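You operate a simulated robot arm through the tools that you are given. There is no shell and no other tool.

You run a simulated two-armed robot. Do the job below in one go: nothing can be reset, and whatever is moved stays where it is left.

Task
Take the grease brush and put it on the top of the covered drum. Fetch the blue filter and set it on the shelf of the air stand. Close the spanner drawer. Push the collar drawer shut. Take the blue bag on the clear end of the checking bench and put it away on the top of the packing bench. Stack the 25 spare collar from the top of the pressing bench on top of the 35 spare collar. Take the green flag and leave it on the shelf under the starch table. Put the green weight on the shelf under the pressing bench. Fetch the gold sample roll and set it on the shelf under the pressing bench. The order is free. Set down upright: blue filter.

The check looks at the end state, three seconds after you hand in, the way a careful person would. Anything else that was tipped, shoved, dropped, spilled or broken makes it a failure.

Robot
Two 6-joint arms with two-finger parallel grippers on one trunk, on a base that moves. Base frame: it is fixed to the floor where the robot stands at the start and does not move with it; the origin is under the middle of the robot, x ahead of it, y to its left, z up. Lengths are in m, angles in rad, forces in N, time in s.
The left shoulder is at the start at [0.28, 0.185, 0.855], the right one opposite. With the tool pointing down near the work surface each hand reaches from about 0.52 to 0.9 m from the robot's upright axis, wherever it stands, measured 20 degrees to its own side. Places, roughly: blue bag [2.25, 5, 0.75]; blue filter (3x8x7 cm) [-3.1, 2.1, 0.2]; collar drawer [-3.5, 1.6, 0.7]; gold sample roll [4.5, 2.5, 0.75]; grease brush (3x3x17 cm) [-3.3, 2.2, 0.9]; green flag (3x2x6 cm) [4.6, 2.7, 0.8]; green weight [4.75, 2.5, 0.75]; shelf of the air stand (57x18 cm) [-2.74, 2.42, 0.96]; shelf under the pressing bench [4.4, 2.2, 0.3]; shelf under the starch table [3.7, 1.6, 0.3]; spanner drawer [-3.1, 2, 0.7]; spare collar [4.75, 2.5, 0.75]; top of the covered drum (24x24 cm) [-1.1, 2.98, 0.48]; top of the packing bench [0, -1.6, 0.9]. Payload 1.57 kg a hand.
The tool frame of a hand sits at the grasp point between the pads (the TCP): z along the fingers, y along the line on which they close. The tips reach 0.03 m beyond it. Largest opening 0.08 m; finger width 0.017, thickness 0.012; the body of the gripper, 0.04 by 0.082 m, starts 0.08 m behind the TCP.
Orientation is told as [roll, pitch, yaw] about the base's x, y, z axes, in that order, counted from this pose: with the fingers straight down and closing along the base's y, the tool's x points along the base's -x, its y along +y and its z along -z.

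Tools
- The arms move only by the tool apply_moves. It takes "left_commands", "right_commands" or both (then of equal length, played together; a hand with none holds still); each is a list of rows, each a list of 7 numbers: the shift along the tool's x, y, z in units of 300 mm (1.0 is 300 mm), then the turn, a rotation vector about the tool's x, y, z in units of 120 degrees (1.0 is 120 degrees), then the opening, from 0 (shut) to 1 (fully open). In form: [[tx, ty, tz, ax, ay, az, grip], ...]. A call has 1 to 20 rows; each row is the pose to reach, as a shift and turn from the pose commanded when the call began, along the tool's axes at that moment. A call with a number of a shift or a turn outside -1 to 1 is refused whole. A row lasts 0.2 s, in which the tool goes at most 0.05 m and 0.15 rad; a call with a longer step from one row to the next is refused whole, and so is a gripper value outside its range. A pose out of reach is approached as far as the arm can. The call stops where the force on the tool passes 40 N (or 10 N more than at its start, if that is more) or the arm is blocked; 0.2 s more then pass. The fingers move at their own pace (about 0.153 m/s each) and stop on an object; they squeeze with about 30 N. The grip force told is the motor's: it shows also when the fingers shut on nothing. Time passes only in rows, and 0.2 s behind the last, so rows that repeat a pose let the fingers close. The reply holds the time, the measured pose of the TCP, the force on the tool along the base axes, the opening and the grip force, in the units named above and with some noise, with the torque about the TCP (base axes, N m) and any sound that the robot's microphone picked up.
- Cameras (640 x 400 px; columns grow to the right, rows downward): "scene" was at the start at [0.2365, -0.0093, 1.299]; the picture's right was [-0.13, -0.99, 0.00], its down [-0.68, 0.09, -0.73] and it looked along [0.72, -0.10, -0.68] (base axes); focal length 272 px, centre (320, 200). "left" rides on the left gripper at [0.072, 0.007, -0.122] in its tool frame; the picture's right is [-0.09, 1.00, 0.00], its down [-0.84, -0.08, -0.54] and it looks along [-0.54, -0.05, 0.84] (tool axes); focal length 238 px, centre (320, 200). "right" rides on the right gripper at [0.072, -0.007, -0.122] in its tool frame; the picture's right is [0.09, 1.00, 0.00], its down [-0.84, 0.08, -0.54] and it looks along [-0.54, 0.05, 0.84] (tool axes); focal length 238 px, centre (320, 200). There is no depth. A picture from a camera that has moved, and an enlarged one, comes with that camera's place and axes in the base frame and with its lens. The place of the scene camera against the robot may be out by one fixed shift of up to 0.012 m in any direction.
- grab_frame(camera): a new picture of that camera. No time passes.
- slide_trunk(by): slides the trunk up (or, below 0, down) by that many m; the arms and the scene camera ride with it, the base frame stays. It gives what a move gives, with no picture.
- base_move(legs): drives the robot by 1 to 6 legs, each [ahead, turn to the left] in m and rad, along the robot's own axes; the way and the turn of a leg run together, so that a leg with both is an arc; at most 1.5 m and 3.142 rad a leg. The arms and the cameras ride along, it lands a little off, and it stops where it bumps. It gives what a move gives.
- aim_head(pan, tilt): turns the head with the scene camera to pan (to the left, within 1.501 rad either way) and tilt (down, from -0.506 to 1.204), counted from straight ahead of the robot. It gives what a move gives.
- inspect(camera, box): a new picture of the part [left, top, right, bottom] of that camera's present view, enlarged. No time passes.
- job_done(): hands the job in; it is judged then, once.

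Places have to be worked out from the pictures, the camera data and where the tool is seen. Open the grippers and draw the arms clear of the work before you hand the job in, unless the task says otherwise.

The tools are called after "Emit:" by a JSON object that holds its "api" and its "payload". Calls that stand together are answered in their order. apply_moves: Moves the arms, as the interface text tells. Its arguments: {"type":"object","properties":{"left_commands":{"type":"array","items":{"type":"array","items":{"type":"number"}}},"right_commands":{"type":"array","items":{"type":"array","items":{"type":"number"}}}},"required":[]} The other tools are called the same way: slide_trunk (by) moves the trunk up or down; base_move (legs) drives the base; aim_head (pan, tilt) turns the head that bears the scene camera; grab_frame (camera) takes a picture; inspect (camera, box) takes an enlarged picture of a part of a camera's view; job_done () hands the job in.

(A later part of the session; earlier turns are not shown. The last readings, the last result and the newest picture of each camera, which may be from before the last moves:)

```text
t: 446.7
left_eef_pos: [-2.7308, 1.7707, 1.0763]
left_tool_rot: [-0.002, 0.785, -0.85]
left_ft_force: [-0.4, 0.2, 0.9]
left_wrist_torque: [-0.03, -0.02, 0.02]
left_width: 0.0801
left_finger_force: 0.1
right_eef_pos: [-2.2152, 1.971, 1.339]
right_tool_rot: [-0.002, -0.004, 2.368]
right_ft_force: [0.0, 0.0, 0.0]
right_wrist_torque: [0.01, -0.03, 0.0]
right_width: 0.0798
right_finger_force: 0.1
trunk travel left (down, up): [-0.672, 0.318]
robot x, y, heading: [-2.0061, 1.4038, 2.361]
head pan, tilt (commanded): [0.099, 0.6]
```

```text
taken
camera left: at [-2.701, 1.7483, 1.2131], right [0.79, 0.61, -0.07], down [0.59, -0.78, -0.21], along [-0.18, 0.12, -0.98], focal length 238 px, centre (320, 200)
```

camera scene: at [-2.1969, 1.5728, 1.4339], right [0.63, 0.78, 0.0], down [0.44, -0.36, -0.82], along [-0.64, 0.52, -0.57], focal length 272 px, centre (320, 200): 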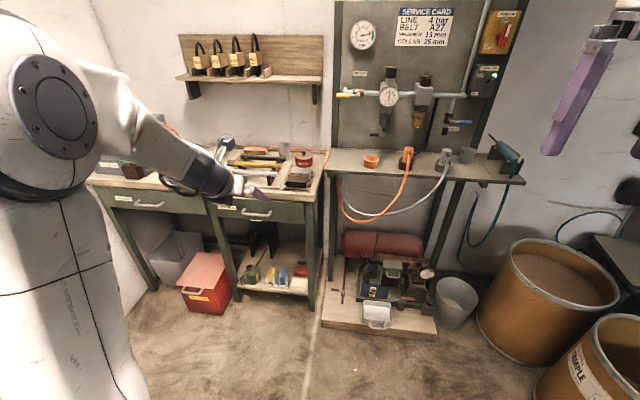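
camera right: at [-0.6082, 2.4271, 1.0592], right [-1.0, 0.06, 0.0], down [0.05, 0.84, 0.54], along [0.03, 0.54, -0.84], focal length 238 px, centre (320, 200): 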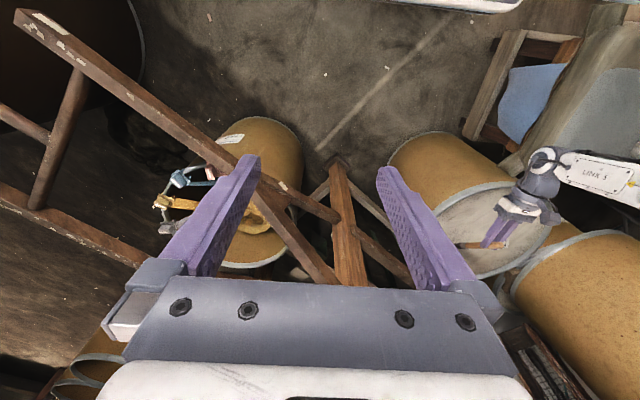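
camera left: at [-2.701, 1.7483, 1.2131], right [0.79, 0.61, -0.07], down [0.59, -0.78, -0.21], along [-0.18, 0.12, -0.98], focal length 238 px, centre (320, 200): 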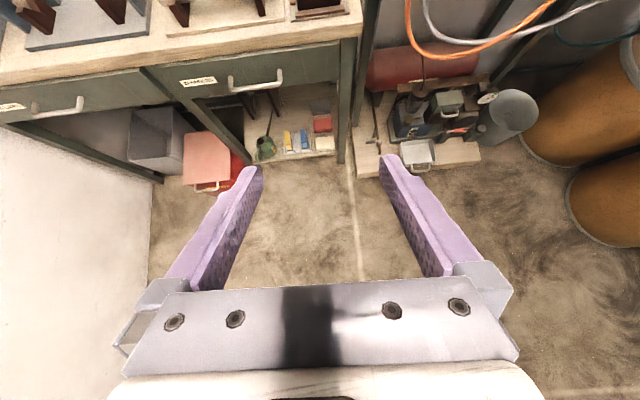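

Both drawers still look shut. I zoom in on the filters in their rack and the air stand shelf.

Emit:
{"api": "inspect", "payload": {"camera": "scene", "box": [225, 235, 325, 310]}}

Emit:
{"api": "inspect", "payload": {"camera": "left", "box": [240, 90, 360, 170]}}

Emit:
{"api": "inspect", "payload": {"camera": "scene", "box": [320, 60, 540, 200]}}

```text
5.33 times, centred on (275, 272) of scene
camera zoom: at [-2.1969, 1.5728, 1.4339], right [0.63, 0.78, 0.0], down [0.44, -0.36, -0.82], along [-0.64, 0.52, -0.57], focal length 1454 px, centre (560, -187)
```

zoom: 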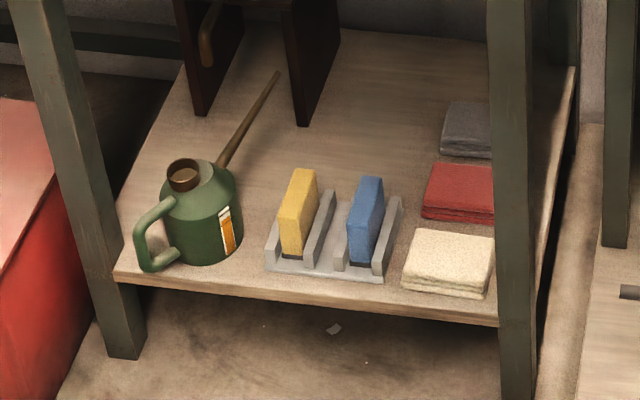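

```text
5.00 times, centred on (300, 130) of left
camera zoom: at [-2.701, 1.7483, 1.2131], right [0.79, 0.61, -0.07], down [0.59, -0.78, -0.21], along [-0.18, 0.12, -0.98], focal length 1192 px, centre (420, 550)
```

zoom: 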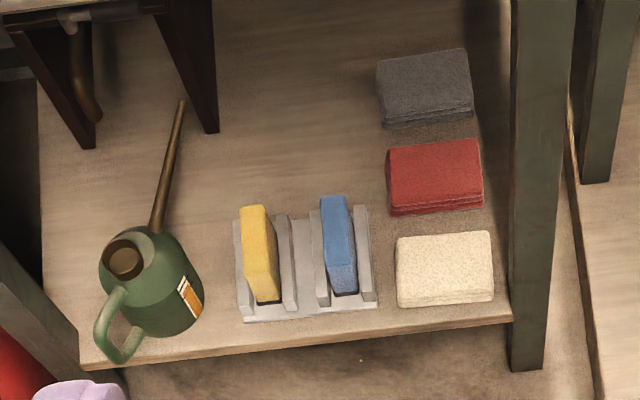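

```text
2.86 times, centred on (430, 130) of scene
camera zoom: at [-2.1969, 1.5728, 1.4339], right [0.63, 0.78, 0.0], down [0.44, -0.36, -0.82], along [-0.64, 0.52, -0.57], focal length 779 px, centre (6, 400)
```

zoom: 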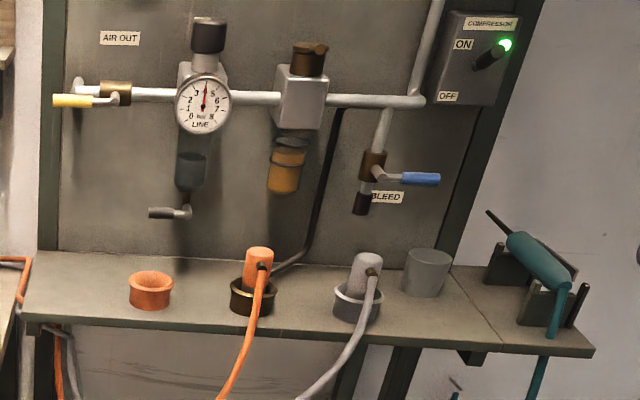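

The blue filter stands between low ridges of its rack, its upper part free to grip. I tuck the right hand back out of the way and lower the trunk.

Emit:
{"api": "apply_moves", "payload": {"left_commands": [[0, 0, 0, 0, 0, 0, 0.8], [0, 0, 0, 0, 0, 0, 0.8], [0, 0, 0, 0, 0, 0, 0.8], [0, 0, 0, 0, 0, 0, 0.8], [0, 0, 0, 0, 0, 0, 0.8], [0, 0, 0, 0, 0, 0, 0.8]], "right_commands": [[0.07, -0.1, 0, 0, 0, 0, 1], [0.15, -0.2, 0, 0, 0, 0, 1], [0.23, -0.3, 0, 0, 0, 0, 1], [0.31, -0.4, 0, 0, 0, 0, 1], [0.39, -0.5, 0, 0, 0, 0, 1], [0.467, -0.6, 0, 0, 0, 0, 1]]}}

Emit:
{"api": "slide_trunk", "payload": {"by": -0.4}}

Emit:
{"api": "slide_trunk", "payload": {"by": -0.24}}

Emit:
{"api": "grab_frame", "payload": {"camera": "left"}}

Emit:
{"api": "grab_frame", "payload": {"camera": "scene"}}

```text
t: 448.1
left_eef_pos: [-2.7306, 1.7705, 1.0772]
left_tool_rot: [-0.003, 0.786, -0.85]
left_ft_force: [0.3, -0.5, -0.2]
left_wrist_torque: [0.01, -0.01, 0.02]
left_width: 0.064
left_finger_force: 0.1
right_eef_pos: [-1.9906, 2.0005, 1.3387]
right_tool_rot: [-0.006, -0.005, 2.368]
right_ft_force: [-0.4, -0.1, -0.1]
right_wrist_torque: [0.01, 0.0, -0.01]
right_width: 0.0799
right_finger_force: 0.1
trunk travel left (down, up): [-0.672, 0.318]
robot x, y, heading: [-2.0105, 1.4049, 2.365]
head pan, tilt (commanded): [0.099, 0.6]
```

```text
t: 451.9
left_eef_pos: [-2.7298, 1.7704, 0.678]
left_tool_rot: [-0.002, 0.785, -0.85]
left_ft_force: [0.1, 0.1, -0.8]
left_wrist_torque: [0.0, 0.0, -0.01]
left_width: 0.0641
left_finger_force: 0.1
right_eef_pos: [-1.9899, 2.0002, 0.938]
right_tool_rot: [-0.005, -0.004, 2.368]
right_ft_force: [-0.2, -0.2, 0.6]
right_wrist_torque: [-0.01, -0.02, 0.01]
right_width: 0.0803
right_finger_force: 0.1
trunk travel left (down, up): [-0.272, 0.718]
robot x, y, heading: [-2.0082, 1.4002, 2.362]
head pan, tilt (commanded): [0.099, 0.6]
```

```text
t: 454.4
left_eef_pos: [-2.7311, 1.7708, 0.4371]
left_tool_rot: [-0.003, 0.787, -0.85]
left_ft_force: [0.0, -0.4, 0.8]
left_wrist_torque: [0.02, -0.01, 0.03]
left_width: 0.0637
left_finger_force: 0.1
right_eef_pos: [-1.99, 1.9997, 0.6987]
right_tool_rot: [-0.006, -0.005, 2.368]
right_ft_force: [-0.8, -0.5, 0.4]
right_wrist_torque: [0.02, 0.02, 0.01]
right_width: 0.0798
right_finger_force: 0.0
trunk travel left (down, up): [-0.032, 0.958]
robot x, y, heading: [-2.0109, 1.3997, 2.364]
head pan, tilt (commanded): [0.099, 0.6]
```

```text
taken
camera left: at [-2.701, 1.7482, 0.5732], right [0.79, 0.61, -0.07], down [0.59, -0.78, -0.21], along [-0.18, 0.12, -0.98], focal length 238 px, centre (320, 200)
```

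left: 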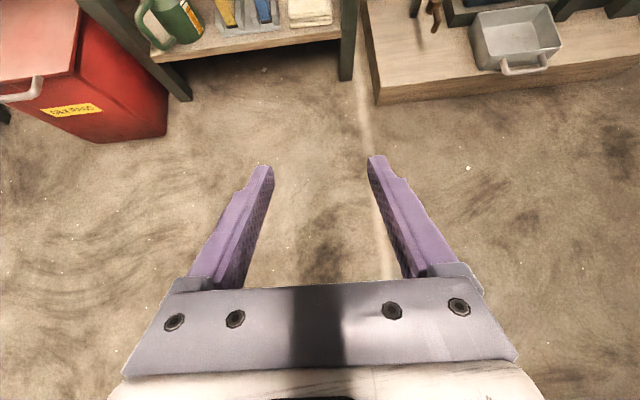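

```text
taken
camera scene: at [-2.1969, 1.5728, 0.794], right [0.63, 0.78, 0.0], down [0.44, -0.36, -0.83], along [-0.64, 0.52, -0.56], focal length 272 px, centre (320, 200)
```

scene: 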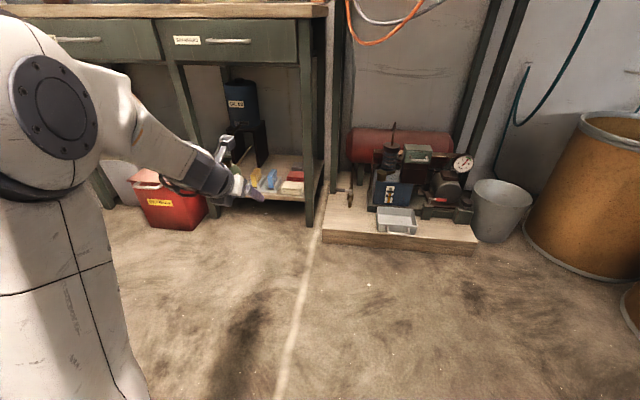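

I square up to the bench, bring the hand lower and left in line with the blue filter, then drive forward.

Emit:
{"api": "base_move", "payload": {"legs": [[0.0, -0.038]]}}

Emit:
{"api": "apply_moves", "payload": {"left_commands": [[-0.06, -0.07, 0.06, 0, 0, 0, 0.8], [-0.13, -0.15, 0.13, 0, 0, 0, 0.8], [-0.2, -0.23, 0.2, 0, 0, 0, 0.8], [-0.26, -0.31, 0.26, 0, 0, 0, 0.8], [-0.323, -0.383, 0.323, 0, 0, 0, 0.8], [-0.323, -0.383, 0.323, 0, 0, 0, 0.8]]}}

Emit:
{"api": "base_move", "payload": {"legs": [[0.33, 0.0]]}}

Emit:
{"api": "grab_frame", "payload": {"camera": "left"}}

Emit:
{"api": "grab_frame", "payload": {"camera": "scene"}}

```text
t: 455.2
left_eef_pos: [-2.7163, 1.7982, 0.4378]
left_tool_rot: [-0.003, 0.786, -0.888]
left_ft_force: [-0.1, -0.1, 0.3]
left_wrist_torque: [0.0, 0.0, 0.0]
left_width: 0.0639
left_finger_force: 0.1
right_eef_pos: [-1.9674, 1.9994, 0.6988]
right_tool_rot: [-0.005, -0.003, 2.33]
right_ft_force: [0.7, 0.4, 0.4]
right_wrist_torque: [0.0, 0.03, -0.01]
right_width: 0.0803
right_finger_force: 0.1
trunk travel left (down, up): [-0.032, 0.958]
robot x, y, heading: [-2.0049, 1.4013, 2.325]
head pan, tilt (commanded): [0.099, 0.6]
```

```text
t: 456.6
left_eef_pos: [-2.8059, 1.7209, 0.3023]
left_tool_rot: [-0.004, 0.786, -0.886]
left_ft_force: [0.4, 0.0, 0.5]
left_wrist_torque: [-0.01, -0.02, -0.03]
left_width: 0.0642
left_finger_force: 0.1
right_eef_pos: [-1.967, 1.999, 0.6975]
right_tool_rot: [-0.006, -0.005, 2.33]
right_ft_force: [0.5, -0.6, -0.5]
right_wrist_torque: [0.0, 0.02, 0.01]
right_width: 0.08
right_finger_force: 0.2
trunk travel left (down, up): [-0.032, 0.958]
robot x, y, heading: [-2.009, 1.4029, 2.317]
head pan, tilt (commanded): [0.099, 0.6]
```

```text
t: 458.9
left_eef_pos: [-3.033, 1.9747, 0.3035]
left_tool_rot: [-0.004, 0.785, -0.895]
left_ft_force: [0.7, 0.2, -0.4]
left_wrist_torque: [-0.01, 0.05, -0.03]
left_width: 0.064
left_finger_force: 0.0
right_eef_pos: [-2.1929, 2.246, 0.6986]
right_tool_rot: [-0.006, -0.005, 2.322]
right_ft_force: [0.2, -0.3, 0.3]
right_wrist_torque: [0.0, -0.01, 0.0]
right_width: 0.0799
right_finger_force: 0.0
trunk travel left (down, up): [-0.032, 0.958]
robot x, y, heading: [-2.24, 1.6492, 2.313]
head pan, tilt (commanded): [0.099, 0.6]
```

```text
taken
camera left: at [-3.0039, 1.9515, 0.4391], right [0.82, 0.57, -0.07], down [0.55, -0.81, -0.21], along [-0.17, 0.13, -0.98], focal length 238 px, centre (320, 200)
```

left: 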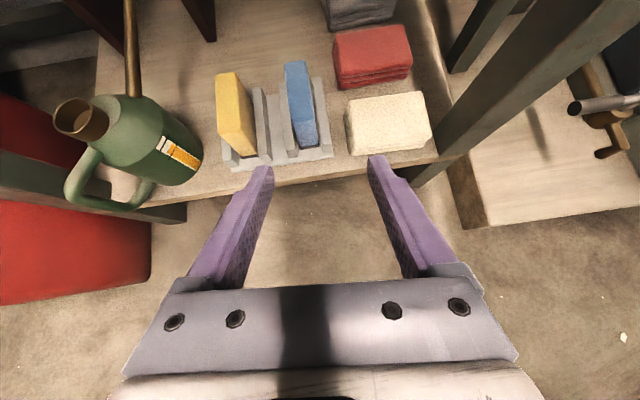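

```text
taken
camera scene: at [-2.4188, 1.828, 0.794], right [0.66, 0.75, 0.0], down [0.42, -0.38, -0.83], along [-0.62, 0.55, -0.56], focal length 272 px, centre (320, 200)
```

scene: 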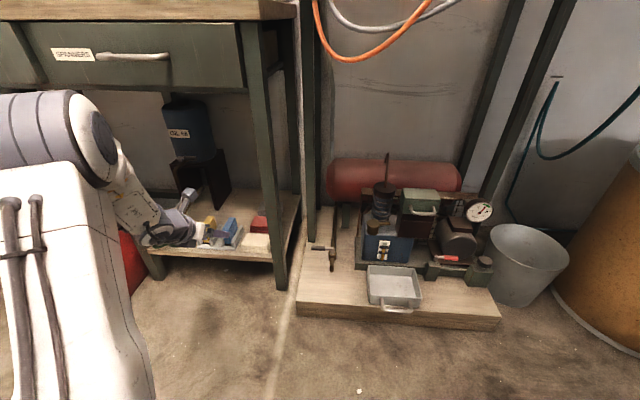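

The blue filter is in view just ahead. I zoom in to measure its position and orientation.

Emit:
{"api": "inspect", "payload": {"camera": "left", "box": [200, 40, 360, 190]}}

```text
2.67 times, centred on (280, 115) of left
camera zoom: at [-3.0039, 1.9515, 0.4391], right [0.82, 0.57, -0.07], down [0.55, -0.81, -0.21], along [-0.17, 0.13, -0.98], focal length 636 px, centre (427, 427)
```

zoom: 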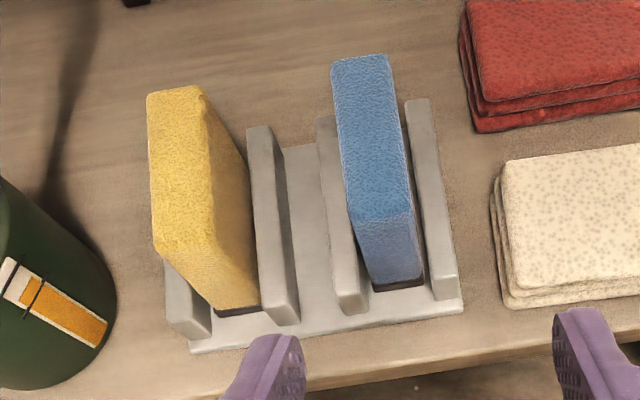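

The filter's top is at z≈0.215, centre p 0.863, q 3.65, standing square to the bench. I align the hand's direction with it and move to a pre-grasp.

Emit:
{"api": "apply_moves", "payload": {"left_commands": [[0.03, -0.013, 0.04, 0.01, 0, -0.01, 0.65], [0.06, -0.027, 0.085, 0.02, 0, -0.02, 0.65], [0.082, -0.04, 0.127, 0.027, 0, -0.027, 0.65], [0.082, -0.04, 0.127, 0.027, 0, -0.027, 0.65]]}}

Emit:
{"api": "grab_frame", "payload": {"camera": "left"}}

Emit:
{"api": "inspect", "payload": {"camera": "left", "box": [230, 70, 390, 220]}}

```text
t: 459.9
left_eef_pos: [-3.0706, 2.0032, 0.292]
left_tool_rot: [-0.003, 0.786, -0.815]
left_ft_force: [0.1, -0.8, 0.2]
left_wrist_torque: [-0.04, -0.01, 0.01]
left_width: 0.0517
left_finger_force: 0.1
right_eef_pos: [-2.1928, 2.2467, 0.6985]
right_tool_rot: [-0.006, -0.005, 2.323]
right_ft_force: [-0.1, 0.5, 0.3]
right_wrist_torque: [0.02, -0.06, -0.01]
right_width: 0.0797
right_finger_force: 0.1
trunk travel left (down, up): [-0.032, 0.958]
robot x, y, heading: [-2.2374, 1.6517, 2.313]
head pan, tilt (commanded): [0.099, 0.6]
```

```text
taken
camera left: at [-3.0405, 1.982, 0.429], right [0.77, 0.64, -0.07], down [0.61, -0.76, -0.21], along [-0.18, 0.12, -0.98], focal length 238 px, centre (320, 200)
```

left: 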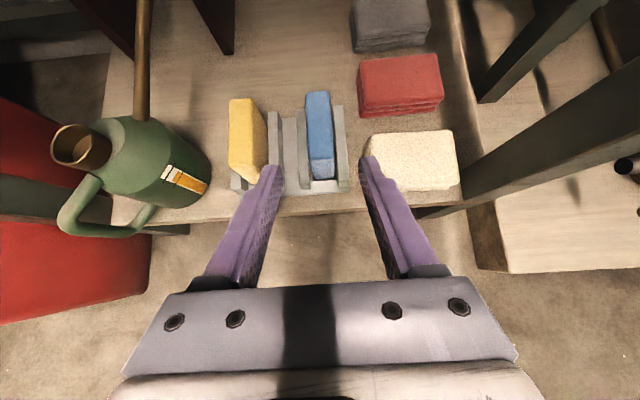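

```text
2.67 times, centred on (310, 145) of left
camera zoom: at [-3.0405, 1.982, 0.429], right [0.77, 0.64, -0.07], down [0.61, -0.76, -0.21], along [-0.18, 0.12, -0.98], focal length 636 px, centre (347, 347)
```

zoom: 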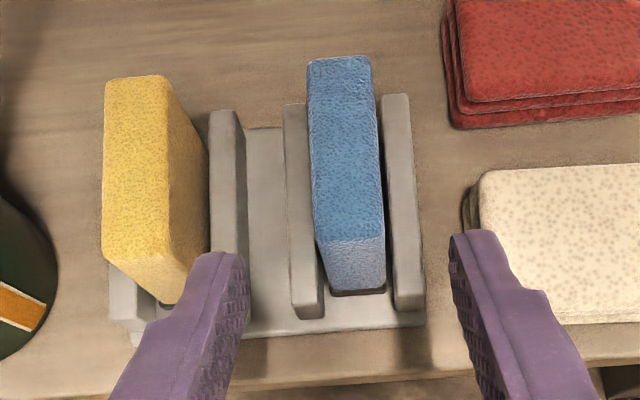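

Well aligned. I advance along the finger axis in steps, with the fingers just wide enough for the filter.

Emit:
{"api": "apply_moves", "payload": {"left_commands": [[-0.002, 0, 0.07, 0, 0, 0, 0.58], [-0.004, 0, 0.14, 0, 0, 0, 0.58], [-0.005, 0, 0.21, 0, 0, 0, 0.58], [-0.005, 0, 0.25, 0, 0, 0, 0.58]]}}

Emit:
{"api": "inspect", "payload": {"camera": "left", "box": [200, 90, 440, 260]}}

```text
t: 460.9
left_eef_pos: [-3.1055, 2.0403, 0.2393]
left_tool_rot: [-0.003, 0.785, -0.815]
left_ft_force: [-0.3, 0.9, -0.8]
left_wrist_torque: [-0.03, -0.01, -0.01]
left_width: 0.0464
left_finger_force: 0.1
right_eef_pos: [-2.1919, 2.2464, 0.6985]
right_tool_rot: [-0.005, -0.006, 2.32]
right_ft_force: [-0.4, -0.3, -0.1]
right_wrist_torque: [-0.01, -0.03, -0.02]
right_width: 0.0801
right_finger_force: 0.0
trunk travel left (down, up): [-0.032, 0.958]
robot x, y, heading: [-2.241, 1.6498, 2.314]
head pan, tilt (commanded): [0.099, 0.6]
```

```text
2.35 times, centred on (320, 175) of left
camera zoom: at [-3.0755, 2.0186, 0.3752], right [0.77, 0.64, -0.07], down [0.61, -0.76, -0.21], along [-0.18, 0.12, -0.98], focal length 561 px, centre (320, 259)
```

zoom: 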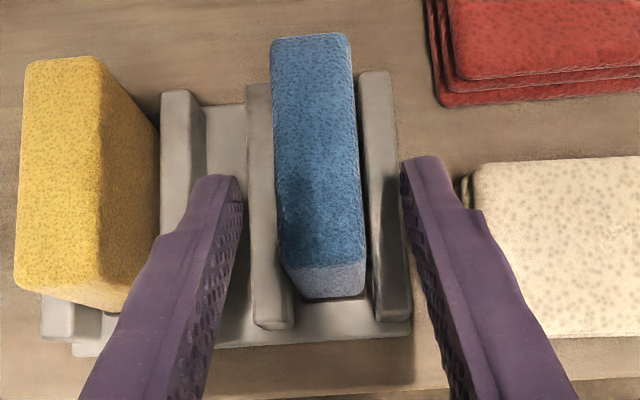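

The filter is centred between the fingers, tips above the rack ridges. I advance the last 3 cm and close gently.

Emit:
{"api": "apply_moves", "payload": {"left_commands": [[-0.001, -0.003, 0.05, 0, 0, 0, 0.58], [-0.002, -0.003, 0.095, 0, 0, 0, 0.58], [-0.002, -0.003, 0.095, 0, 0, 0, 0.45], [-0.002, -0.003, 0.095, 0, 0, 0, 0.35], [-0.002, -0.003, 0.095, 0, 0, 0, 0.2], [-0.002, -0.003, 0.095, 0, 0, 0, 0.0], [-0.002, -0.003, 0.095, 0, 0, 0, 0.0]]}}

Emit:
{"api": "inspect", "payload": {"camera": "left", "box": [200, 90, 440, 260]}}

```text
t: 462.4
left_eef_pos: [-3.121, 2.0536, 0.218]
left_tool_rot: [-0.001, 0.786, -0.815]
left_ft_force: [0.4, -0.1, -1.1]
left_wrist_torque: [0.01, 0.01, 0.01]
left_width: 0.0229
left_finger_force: 30.0
right_eef_pos: [-2.1922, 2.2466, 0.6981]
right_tool_rot: [-0.006, -0.004, 2.323]
right_ft_force: [0.4, 0.1, -0.2]
right_wrist_torque: [-0.01, 0.03, 0.01]
right_width: 0.0803
right_finger_force: 0.1
trunk travel left (down, up): [-0.032, 0.958]
robot x, y, heading: [-2.2398, 1.6507, 2.315]
head pan, tilt (commanded): [0.099, 0.6]
```

```text
2.35 times, centred on (320, 175) of left
camera zoom: at [-3.0903, 2.0319, 0.3542], right [0.77, 0.64, -0.07], down [0.61, -0.76, -0.21], along [-0.18, 0.12, -0.98], focal length 561 px, centre (320, 259)
```

zoom: 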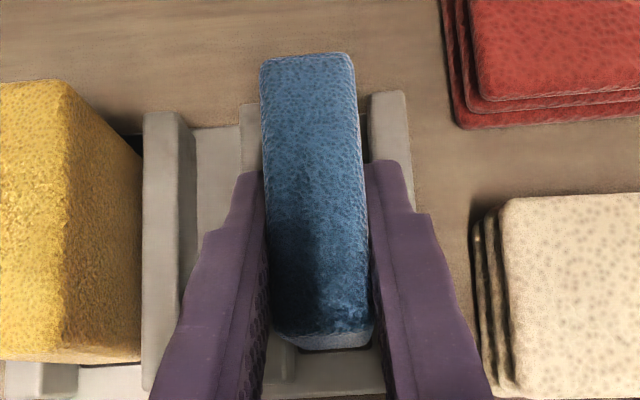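

The filter is gripped (23 mm). I lift it straight up out of the rack and check.

Emit:
{"api": "apply_moves", "payload": {"left_commands": [[0.02, 0, -0.02, 0, 0, 0, 0], [0.047, 0, -0.047, 0, 0, 0, 0], [0.08, 0, -0.08, 0, 0, 0, 0], [0.12, 0, -0.12, 0, 0, 0, 0], [0.16, 0, -0.16, 0, 0, 0, 0], [0.2, 0, -0.2, 0, 0, 0, 0]]}}

Emit:
{"api": "grab_frame", "payload": {"camera": "left"}}

Emit:
{"api": "inspect", "payload": {"camera": "scene", "box": [120, 160, 320, 300]}}

```text
t: 463.9
left_eef_pos: [-3.1179, 2.0553, 0.3035]
left_tool_rot: [-0.003, 0.787, -0.818]
left_ft_force: [-0.5, -0.6, -0.3]
left_wrist_torque: [-0.02, -0.03, -0.02]
left_width: 0.023
left_finger_force: 30.3
right_eef_pos: [-2.1921, 2.2461, 0.6988]
right_tool_rot: [-0.006, -0.006, 2.32]
right_ft_force: [0.2, 0.0, 0.9]
right_wrist_torque: [0.02, -0.03, 0.02]
right_width: 0.0802
right_finger_force: 0.0
trunk travel left (down, up): [-0.032, 0.958]
robot x, y, heading: [-2.2384, 1.65, 2.32]
head pan, tilt (commanded): [0.099, 0.6]
```

```text
taken
camera left: at [-3.088, 2.0338, 0.4388], right [0.77, 0.64, -0.07], down [0.61, -0.76, -0.21], along [-0.18, 0.12, -0.98], focal length 238 px, centre (320, 200)
```

left: 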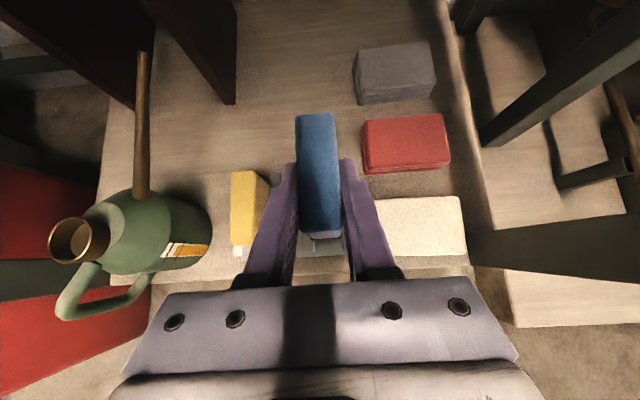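

```text
2.86 times, centred on (220, 230) of scene
camera zoom: at [-2.4188, 1.828, 0.7939], right [0.66, 0.75, 0.0], down [0.42, -0.38, -0.83], along [-0.62, 0.55, -0.57], focal length 779 px, centre (606, 114)
```

zoom: 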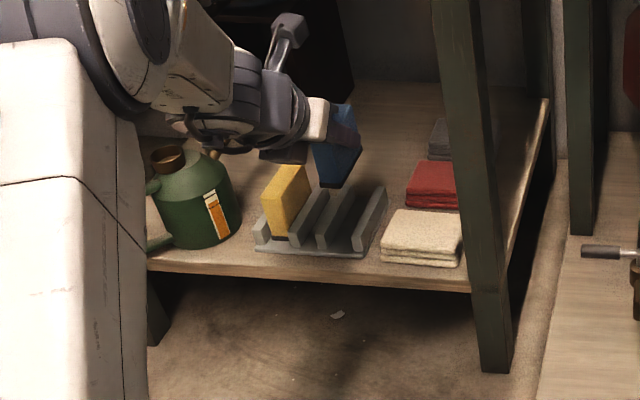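

The filter came out cleanly; the rack and yellow filter stayed. I back out and raise the trunk for the air stand shelf.

Emit:
{"api": "base_move", "payload": {"legs": [[-0.38, 0.0]]}}

Emit:
{"api": "slide_trunk", "payload": {"by": 0.4}}

Emit:
{"api": "slide_trunk", "payload": {"by": 0.4}}

Emit:
{"api": "grab_frame", "payload": {"camera": "scene"}}

Emit:
{"api": "grab_frame", "payload": {"camera": "left"}}

```text
t: 466.3
left_eef_pos: [-2.8578, 1.7742, 0.3028]
left_tool_rot: [-0.002, 0.785, -0.816]
left_ft_force: [-0.2, 0.8, 0.1]
left_wrist_torque: [-0.05, 0.04, 0.01]
left_width: 0.023
left_finger_force: 30.0
right_eef_pos: [-1.9296, 1.9639, 0.698]
right_tool_rot: [-0.006, -0.006, 2.32]
right_ft_force: [0.0, -0.1, 0.1]
right_wrist_torque: [-0.01, 0.03, -0.03]
right_width: 0.0799
right_finger_force: 0.1
trunk travel left (down, up): [-0.032, 0.958]
robot x, y, heading: [-1.9759, 1.3689, 2.316]
head pan, tilt (commanded): [0.099, 0.6]
```

```text
t: 470.1
left_eef_pos: [-2.8579, 1.7734, 0.7023]
left_tool_rot: [-0.003, 0.786, -0.818]
left_ft_force: [-0.3, -0.1, 0.2]
left_wrist_torque: [0.01, 0.0, 0.01]
left_width: 0.0231
left_finger_force: 30.0
right_eef_pos: [-1.9309, 1.9635, 1.0979]
right_tool_rot: [-0.006, -0.005, 2.321]
right_ft_force: [-0.7, 0.3, -0.4]
right_wrist_torque: [-0.02, 0.0, -0.01]
right_width: 0.0799
right_finger_force: 0.1
trunk travel left (down, up): [-0.432, 0.558]
robot x, y, heading: [-1.9751, 1.3683, 2.311]
head pan, tilt (commanded): [0.099, 0.6]
```

```text
t: 473.9
left_eef_pos: [-2.8574, 1.7746, 1.1017]
left_tool_rot: [-0.003, 0.785, -0.817]
left_ft_force: [0.8, -0.4, 0.6]
left_wrist_torque: [0.04, 0.02, 0.03]
left_width: 0.0229
left_finger_force: 30.2
right_eef_pos: [-1.9312, 1.9635, 1.4974]
right_tool_rot: [-0.006, -0.004, 2.319]
right_ft_force: [-0.9, 0.0, 0.2]
right_wrist_torque: [-0.01, -0.01, 0.03]
right_width: 0.0801
right_finger_force: 0.0
trunk travel left (down, up): [-0.832, 0.158]
robot x, y, heading: [-1.9828, 1.3668, 2.314]
head pan, tilt (commanded): [0.099, 0.6]
```

```text
taken
camera scene: at [-2.1581, 1.5458, 1.5939], right [0.67, 0.75, 0.0], down [0.42, -0.38, -0.82], along [-0.62, 0.55, -0.57], focal length 272 px, centre (320, 200)
```

scene: 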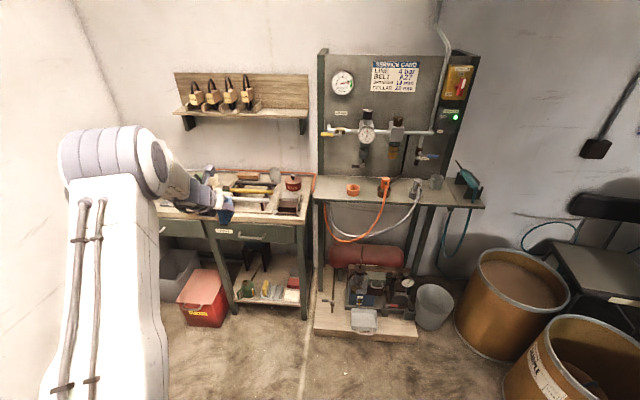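

```text
taken
camera left: at [-2.827, 1.753, 1.2386], right [0.77, 0.64, -0.07], down [0.61, -0.76, -0.21], along [-0.18, 0.12, -0.98], focal length 238 px, centre (320, 200)
```

left: 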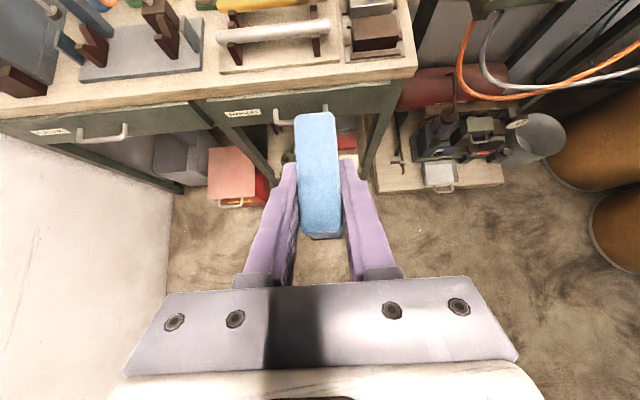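

Everything in place. I swing the filter 30 cm to the right, in line with the free left end of the air stand's shelf.

Emit:
{"api": "apply_moves", "payload": {"left_commands": [[0, 0.14, 0, 0, 0, 0, 0], [0, 0.28, 0, 0, 0, 0, 0], [0, 0.42, 0, 0, 0, 0, 0], [0, 0.56, 0, 0, 0, 0, 0], [0, 0.7, 0, 0, 0, 0, 0], [0, 0.84, 0, 0, 0, 0, 0], [0, 1.0, 0, 0, 0, 0, 0], [0, 1.0, 0, 0, 0, 0, 0]]}}

Emit:
{"api": "grab_frame", "payload": {"camera": "left"}}

Emit:
{"api": "grab_frame", "payload": {"camera": "scene"}}

```text
t: 475.7
left_eef_pos: [-2.6391, 1.978, 1.1046]
left_tool_rot: [-0.006, 0.788, -0.819]
left_ft_force: [-0.4, 0.9, -0.3]
left_wrist_torque: [-0.01, 0.02, 0.02]
left_width: 0.023
left_finger_force: 30.0
left hand out of reach, approached as far as the arm can: row 5, 6
right_eef_pos: [-1.9296, 1.9649, 1.4983]
right_tool_rot: [-0.006, -0.005, 2.318]
right_ft_force: [0.2, 0.2, 0.1]
right_wrist_torque: [-0.03, -0.01, 0.0]
right_width: 0.0802
right_finger_force: 0.1
trunk travel left (down, up): [-0.832, 0.158]
robot x, y, heading: [-1.9807, 1.3666, 2.311]
head pan, tilt (commanded): [0.099, 0.6]
```

```text
taken
camera left: at [-2.608, 1.958, 1.2411], right [0.77, 0.64, -0.07], down [0.61, -0.76, -0.21], along [-0.19, 0.12, -0.98], focal length 238 px, centre (320, 200)
```

left: 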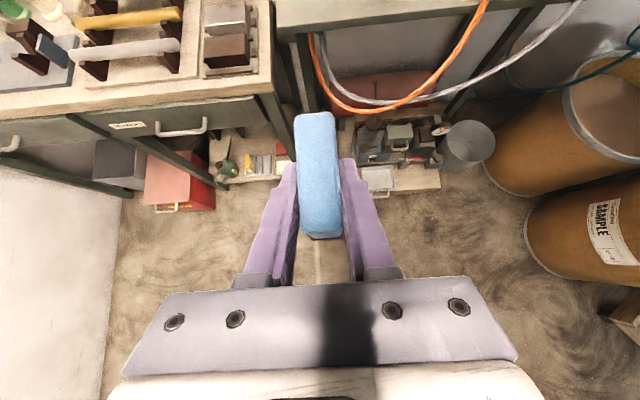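

```text
taken
camera scene: at [-2.1575, 1.5462, 1.594], right [0.67, 0.75, 0.0], down [0.42, -0.38, -0.83], along [-0.62, 0.55, -0.56], focal length 272 px, centre (320, 200)
```

scene: 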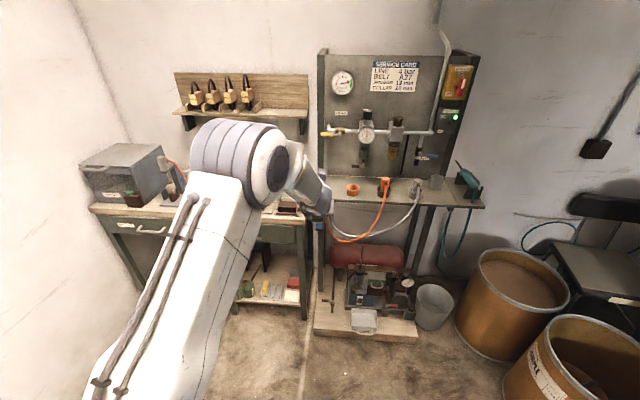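

The filter is in front of the air stand at p≈0.57. I drive forward 0.28 m and check against the shelf and the valve above it.

Emit:
{"api": "base_move", "payload": {"legs": [[0.28, 0.0]]}}

Emit:
{"api": "aim_head", "payload": {"pan": -0.1, "tilt": 0.6}}

Emit:
{"api": "grab_frame", "payload": {"camera": "left"}}

Emit:
{"api": "grab_frame", "payload": {"camera": "scene"}}

```text
t: 477.6
left_eef_pos: [-2.8241, 2.1769, 1.1042]
left_tool_rot: [-0.004, 0.786, -0.815]
left_ft_force: [0.1, -0.4, 0.0]
left_wrist_torque: [-0.02, 0.01, 0.0]
left_width: 0.023
left_finger_force: 30.3
right_eef_pos: [-2.1151, 2.1623, 1.4982]
right_tool_rot: [-0.005, -0.004, 2.323]
right_ft_force: [0.5, -0.1, 0.9]
right_wrist_torque: [0.02, 0.02, 0.01]
right_width: 0.08
right_finger_force: 0.0
trunk travel left (down, up): [-0.832, 0.158]
robot x, y, heading: [-2.1612, 1.5635, 2.315]
head pan, tilt (commanded): [0.099, 0.6]
```

```text
t: 478.4
left_eef_pos: [-2.8246, 2.1779, 1.1043]
left_tool_rot: [-0.004, 0.786, -0.816]
left_ft_force: [-0.2, 0.4, 0.4]
left_wrist_torque: [-0.01, -0.01, 0.02]
left_width: 0.0232
left_finger_force: 30.3
right_eef_pos: [-2.1174, 2.1629, 1.4978]
right_tool_rot: [-0.006, -0.006, 2.322]
right_ft_force: [-0.7, 0.2, -0.3]
right_wrist_torque: [0.03, 0.0, 0.02]
right_width: 0.0799
right_finger_force: 0.1
trunk travel left (down, up): [-0.832, 0.158]
robot x, y, heading: [-2.1627, 1.5675, 2.314]
head pan, tilt (commanded): [-0.099, 0.6]
```

```text
taken
camera left: at [-2.7935, 2.1561, 1.2408], right [0.77, 0.64, -0.07], down [0.61, -0.76, -0.21], along [-0.18, 0.12, -0.98], focal length 238 px, centre (320, 200)
```

left: 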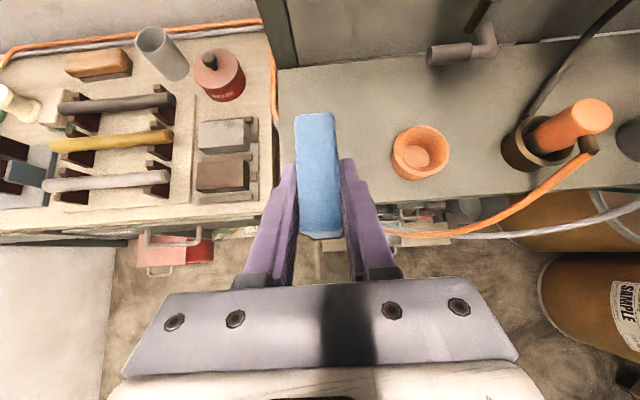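

```text
taken
camera scene: at [-2.3293, 1.757, 1.594], right [0.8, 0.6, 0.0], down [0.34, -0.45, -0.83], along [-0.5, 0.66, -0.57], focal length 272 px, centre (320, 200)
```

scene: 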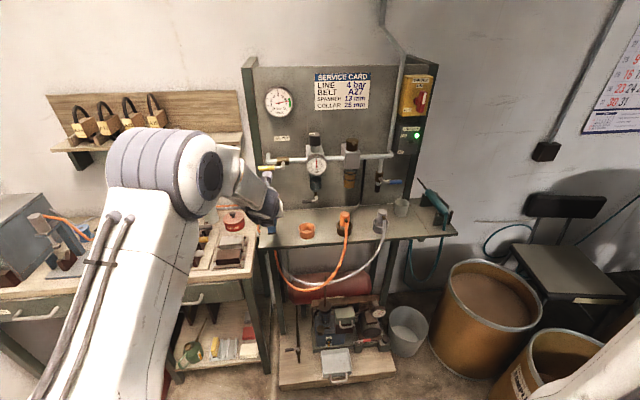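

The filter hovers beside the orange cup, left end of the shelf free. To stay clear of the yellow valve handle I place it toward the shelf's front: forward 6.5 cm, 1 cm right.

Emit:
{"api": "base_move", "payload": {"legs": [[0.066, 0.0]]}}

Emit:
{"api": "apply_moves", "payload": {"left_commands": [[0, 0.02, 0, 0, 0, 0, 0], [0, 0.035, 0, 0, 0, 0, 0], [0, 0.035, 0, 0, 0, 0, 0]]}}

Emit:
{"api": "grab_frame", "payload": {"camera": "left"}}

Emit:
{"api": "inspect", "payload": {"camera": "scene", "box": [190, 110, 390, 260]}}

```text
t: 479.4
left_eef_pos: [-2.8694, 2.2267, 1.1052]
left_tool_rot: [-0.004, 0.786, -0.818]
left_ft_force: [0.3, -0.5, 0.0]
left_wrist_torque: [0.02, -0.02, -0.02]
left_width: 0.0229
left_finger_force: 29.8
right_eef_pos: [-2.1599, 2.2127, 1.4983]
right_tool_rot: [-0.006, -0.005, 2.321]
right_ft_force: [0.9, 0.6, 0.4]
right_wrist_torque: [0.02, -0.01, -0.01]
right_width: 0.0798
right_finger_force: 0.0
trunk travel left (down, up): [-0.832, 0.158]
robot x, y, heading: [-2.2093, 1.6201, 2.312]
head pan, tilt (commanded): [-0.099, 0.6]
```

```text
t: 480.2
left_eef_pos: [-2.8611, 2.2349, 1.1041]
left_tool_rot: [-0.004, 0.787, -0.817]
left_ft_force: [-0.1, 0.5, -0.3]
left_wrist_torque: [0.03, 0.03, 0.0]
left_width: 0.0229
left_finger_force: 30.1
right_eef_pos: [-2.1603, 2.2133, 1.5]
right_tool_rot: [-0.007, -0.006, 2.322]
right_ft_force: [-0.2, 0.2, 0.8]
right_wrist_torque: [-0.02, 0.03, 0.0]
right_width: 0.08
right_finger_force: 0.1
trunk travel left (down, up): [-0.832, 0.158]
robot x, y, heading: [-2.2096, 1.6137, 2.313]
head pan, tilt (commanded): [-0.099, 0.6]
```

```text
taken
camera left: at [-2.8304, 2.2134, 1.2413], right [0.77, 0.64, -0.07], down [0.61, -0.76, -0.21], along [-0.18, 0.12, -0.98], focal length 238 px, centre (320, 200)
```

left: 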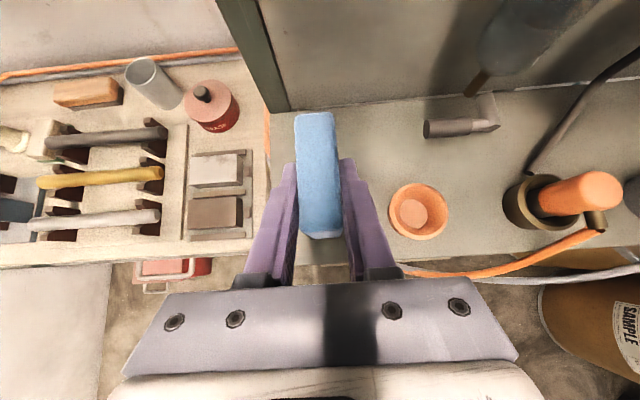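

```text
2.67 times, centred on (290, 185) of scene
camera zoom: at [-2.3749, 1.807, 1.5939], right [0.8, 0.6, 0.0], down [0.34, -0.45, -0.82], along [-0.5, 0.66, -0.57], focal length 727 px, centre (400, 240)
```

zoom: 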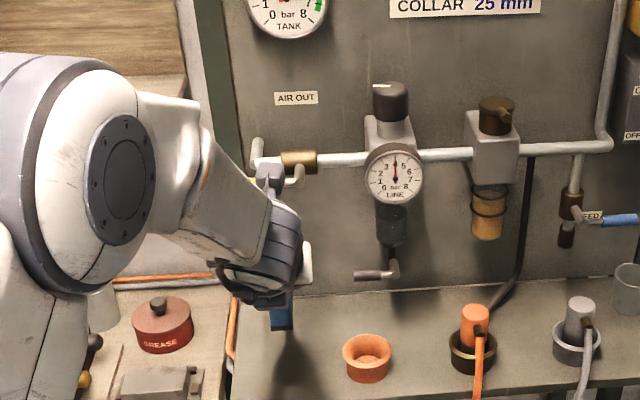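

Position is good and the valve handle is well beyond the camera. I lower the filter toward the shelf, then in fine steps to contact.

Emit:
{"api": "apply_moves", "payload": {"left_commands": [[-0.04, 0, 0.04, 0, 0, 0, 0], [-0.08, 0, 0.08, 0, 0, 0, 0], [-0.11, 0, 0.11, 0, 0, 0, 0], [-0.12, 0, 0.12, 0, 0, 0, 0], [-0.13, 0, 0.13, 0, 0, 0, 0], [-0.14, 0, 0.14, 0, 0, 0, 0]]}}

Emit:
{"api": "inspect", "payload": {"camera": "scene", "box": [190, 140, 390, 290]}}

```text
t: 481.6
left_eef_pos: [-2.8633, 2.2341, 1.0444]
left_tool_rot: [-0.007, 0.786, -0.818]
left_ft_force: [-0.5, -0.5, 0.1]
left_wrist_torque: [0.02, -0.05, -0.01]
left_width: 0.0228
left_finger_force: 30.2
right_eef_pos: [-2.1616, 2.2134, 1.4977]
right_tool_rot: [-0.005, -0.006, 2.322]
right_ft_force: [0.2, 0.4, 0.1]
right_wrist_torque: [0.01, 0.0, 0.02]
right_width: 0.0803
right_finger_force: 0.0
trunk travel left (down, up): [-0.832, 0.158]
robot x, y, heading: [-2.2053, 1.6193, 2.312]
head pan, tilt (commanded): [-0.099, 0.6]
```

```text
2.67 times, centred on (290, 215) of scene
camera zoom: at [-2.3749, 1.807, 1.594], right [0.8, 0.6, 0.0], down [0.34, -0.45, -0.83], along [-0.5, 0.66, -0.57], focal length 727 px, centre (400, 160)
```

zoom: 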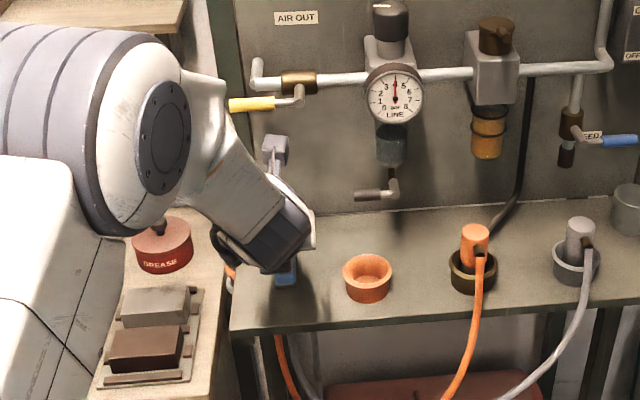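

Still above the shelf. I continue in 2–3 mm steps until contact.

Emit:
{"api": "apply_moves", "payload": {"left_commands": [[-0.006, 0, 0.006, 0, 0, 0, 0], [-0.012, 0, 0.012, 0, 0, 0, 0], [-0.018, 0, 0.018, 0, 0, 0, 0], [-0.024, 0, 0.024, 0, 0, 0, 0], [-0.03, 0, 0.03, 0, 0, 0, 0]]}}

```text
t: 482.8
left_eef_pos: [-2.8608, 2.2347, 1.0333]
left_tool_rot: [-0.003, 0.785, -0.815]
left_ft_force: [0.1, -0.4, -0.2]
left_wrist_torque: [-0.01, -0.01, 0.0]
left_width: 0.0232
left_finger_force: 30.3
right_eef_pos: [-2.1611, 2.213, 1.4977]
right_tool_rot: [-0.005, -0.005, 2.322]
right_ft_force: [-0.5, -0.5, -0.1]
right_wrist_torque: [-0.01, 0.03, -0.01]
right_width: 0.0801
right_finger_force: 0.0
trunk travel left (down, up): [-0.832, 0.158]
robot x, y, heading: [-2.2074, 1.6184, 2.312]
head pan, tilt (commanded): [-0.099, 0.6]
```

No contact at z 1.033 yet; I keep lowering in fine steps.

Emit:
{"api": "apply_moves", "payload": {"left_commands": [[-0.006, 0, 0.006, 0, 0, 0, 0], [-0.012, 0, 0.012, 0, 0, 0, 0], [-0.018, 0, 0.018, 0, 0, 0, 0], [-0.024, 0, 0.024, 0, 0, 0, 0], [-0.03, 0, 0.03, 0, 0, 0, 0], [-0.036, 0, 0.036, 0, 0, 0, 0]]}}

Emit:
{"api": "inspect", "payload": {"camera": "scene", "box": [230, 180, 350, 270]}}

```text
t: 484.2
left_eef_pos: [-2.861, 2.2331, 1.0172]
left_tool_rot: [-0.007, 0.786, -0.819]
left_ft_force: [-0.2, -0.8, -0.7]
left_wrist_torque: [0.01, 0.05, 0.02]
left_width: 0.0229
left_finger_force: 30.4
right_eef_pos: [-2.1605, 2.2133, 1.4979]
right_tool_rot: [-0.006, -0.005, 2.322]
right_ft_force: [-0.4, -0.3, -0.1]
right_wrist_torque: [0.0, 0.02, 0.0]
right_width: 0.08
right_finger_force: 0.1
trunk travel left (down, up): [-0.832, 0.158]
robot x, y, heading: [-2.2041, 1.6191, 2.315]
head pan, tilt (commanded): [-0.099, 0.6]
```

```text
4.44 times, centred on (290, 225) of scene
camera zoom: at [-2.3749, 1.807, 1.594], right [0.8, 0.6, 0.0], down [0.34, -0.45, -0.83], along [-0.5, 0.66, -0.57], focal length 1211 px, centre (453, 89)
```

zoom: 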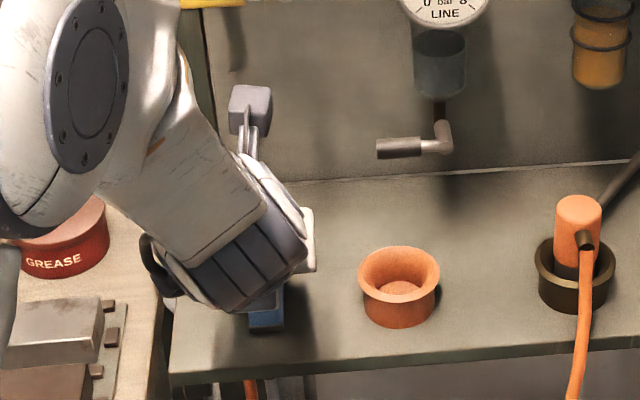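

The filter's foot is just above the shelf. I continue in fine steps.

Emit:
{"api": "apply_moves", "payload": {"left_commands": [[-0.006, 0, 0.006, 0, 0, 0, 0], [-0.012, 0, 0.012, 0, 0, 0, 0], [-0.018, 0, 0.018, 0, 0, 0, 0], [-0.024, 0, 0.024, 0, 0, 0, 0]]}}

```text
t: 485.2
left_eef_pos: [-2.8627, 2.2349, 1.0126]
left_tool_rot: [-0.003, 0.795, -0.815]
left_ft_force: [3.4, -2.2, 20.2]
left_wrist_torque: [-0.23, -0.23, -0.02]
left_width: 0.0231
left_finger_force: 30.2
right_eef_pos: [-2.1603, 2.2117, 1.4991]
right_tool_rot: [-0.006, -0.004, 2.322]
right_ft_force: [0.3, 0.0, 0.0]
right_wrist_torque: [0.0, 0.01, 0.0]
right_width: 0.0799
right_finger_force: 0.0
trunk travel left (down, up): [-0.832, 0.158]
robot x, y, heading: [-2.2037, 1.6184, 2.318]
head pan, tilt (commanded): [-0.099, 0.6]
```

Contact with 20 N. I ease off, open gently, and withdraw along the finger axis.

Emit:
{"api": "apply_moves", "payload": {"left_commands": [[0.005, 0, -0.005, 0, 0, 0, 0], [0.01, 0, -0.01, 0, 0, 0, 0], [0.01, 0, -0.01, 0, 0, 0, 0.33], [0.01, 0, -0.01, 0, 0, 0, 0.42], [0.01, 0, -0.01, 0, 0, 0, 0.52], [0.01, 0, -0.01, 0, 0, 0, 0.55], [0.01, 0, -0.06, 0, 0, 0, 0.55], [0.01, 0, -0.14, 0, 0, 0, 0.55], [0.01, 0, -0.24, 0, 0, 0, 0.55], [0.01, 0, -0.35, 0, 0, 0, 0.55]]}}

Emit:
{"api": "grab_frame", "payload": {"camera": "left"}}

Emit:
{"api": "inspect", "payload": {"camera": "scene", "box": [190, 140, 390, 290]}}

```text
t: 487.4
left_eef_pos: [-2.8101, 2.1806, 1.0834]
left_tool_rot: [-0.002, 0.784, -0.816]
left_ft_force: [0.0, 0.8, 0.4]
left_wrist_torque: [-0.01, 0.01, 0.0]
left_width: 0.0442
left_finger_force: 0.0
right_eef_pos: [-2.1606, 2.2127, 1.4986]
right_tool_rot: [-0.004, -0.007, 2.32]
right_ft_force: [-0.2, 1.1, -0.7]
right_wrist_torque: [-0.01, -0.03, 0.03]
right_width: 0.0798
right_finger_force: 0.1
trunk travel left (down, up): [-0.832, 0.158]
robot x, y, heading: [-2.2097, 1.6146, 2.314]
head pan, tilt (commanded): [-0.099, 0.6]
```

```text
taken
camera left: at [-2.779, 2.1603, 1.2194], right [0.77, 0.64, -0.07], down [0.61, -0.76, -0.21], along [-0.18, 0.12, -0.98], focal length 238 px, centre (320, 200)
```

left: 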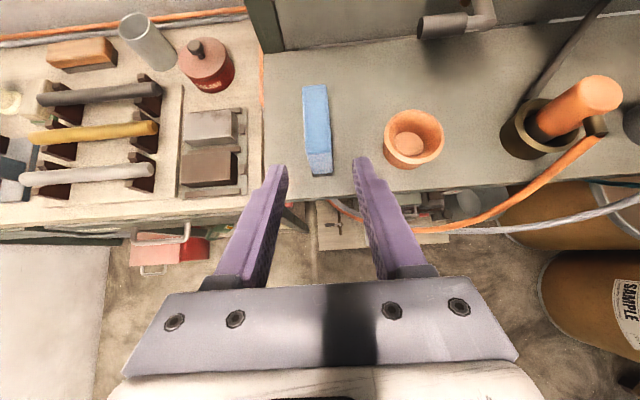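

```text
2.67 times, centred on (290, 215) of scene
camera zoom: at [-2.3749, 1.8071, 1.5939], right [0.8, 0.6, 0.0], down [0.34, -0.45, -0.82], along [-0.5, 0.66, -0.57], focal length 727 px, centre (400, 160)
```

zoom: 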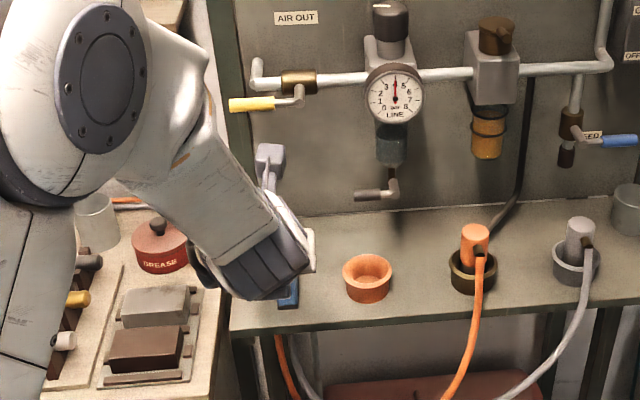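

The filter stands on the shelf. I back the robot away and check it and the whole area.

Emit:
{"api": "base_move", "payload": {"legs": [[-0.4, 0.0]]}}

Emit:
{"api": "aim_head", "payload": {"pan": 0.0, "tilt": 0.5}}

Emit:
{"api": "grab_frame", "payload": {"camera": "scene"}}

Emit:
{"api": "inspect", "payload": {"camera": "scene", "box": [260, 140, 460, 280]}}

```text
t: 489.9
left_eef_pos: [-2.5288, 1.8783, 1.0834]
left_tool_rot: [-0.003, 0.784, -0.818]
left_ft_force: [0.5, 0.1, 0.1]
left_wrist_torque: [0.0, 0.0, 0.04]
left_width: 0.0439
left_finger_force: 0.0
right_eef_pos: [-1.8798, 1.9076, 1.4983]
right_tool_rot: [-0.005, -0.005, 2.317]
right_ft_force: [0.5, 0.0, 0.2]
right_wrist_torque: [-0.03, -0.02, 0.01]
right_width: 0.0799
right_finger_force: 0.0
trunk travel left (down, up): [-0.832, 0.158]
robot x, y, heading: [-1.9306, 1.3135, 2.312]
head pan, tilt (commanded): [-0.099, 0.6]
```

```text
t: 490.6
left_eef_pos: [-2.5297, 1.8777, 1.0834]
left_tool_rot: [-0.004, 0.785, -0.82]
left_ft_force: [0.3, -0.1, 0.9]
left_wrist_torque: [0.0, 0.01, 0.01]
left_width: 0.0442
left_finger_force: 0.0
right_eef_pos: [-1.8797, 1.9068, 1.4976]
right_tool_rot: [-0.005, -0.006, 2.317]
right_ft_force: [-0.1, 1.2, -0.6]
right_wrist_torque: [0.0, -0.01, 0.02]
right_width: 0.08
right_finger_force: 0.0
trunk travel left (down, up): [-0.832, 0.158]
robot x, y, heading: [-1.9286, 1.3112, 2.316]
head pan, tilt (commanded): [0.0, 0.499]
```

```text
taken
camera scene: at [-2.1027, 1.4985, 1.603], right [0.74, 0.68, 0.0], down [0.32, -0.35, -0.88], along [-0.59, 0.65, -0.48], focal length 272 px, centre (320, 200)
```

scene: 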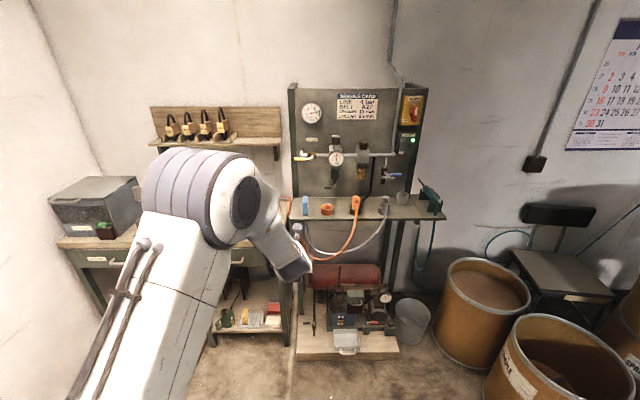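

```text
2.86 times, centred on (360, 210) of scene
camera zoom: at [-2.1027, 1.4985, 1.603], right [0.74, 0.68, 0.0], down [0.32, -0.35, -0.88], along [-0.59, 0.65, -0.48], focal length 779 px, centre (206, 171)
```

zoom: 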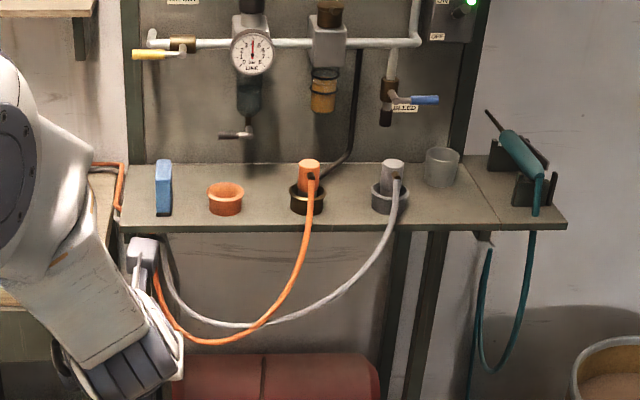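

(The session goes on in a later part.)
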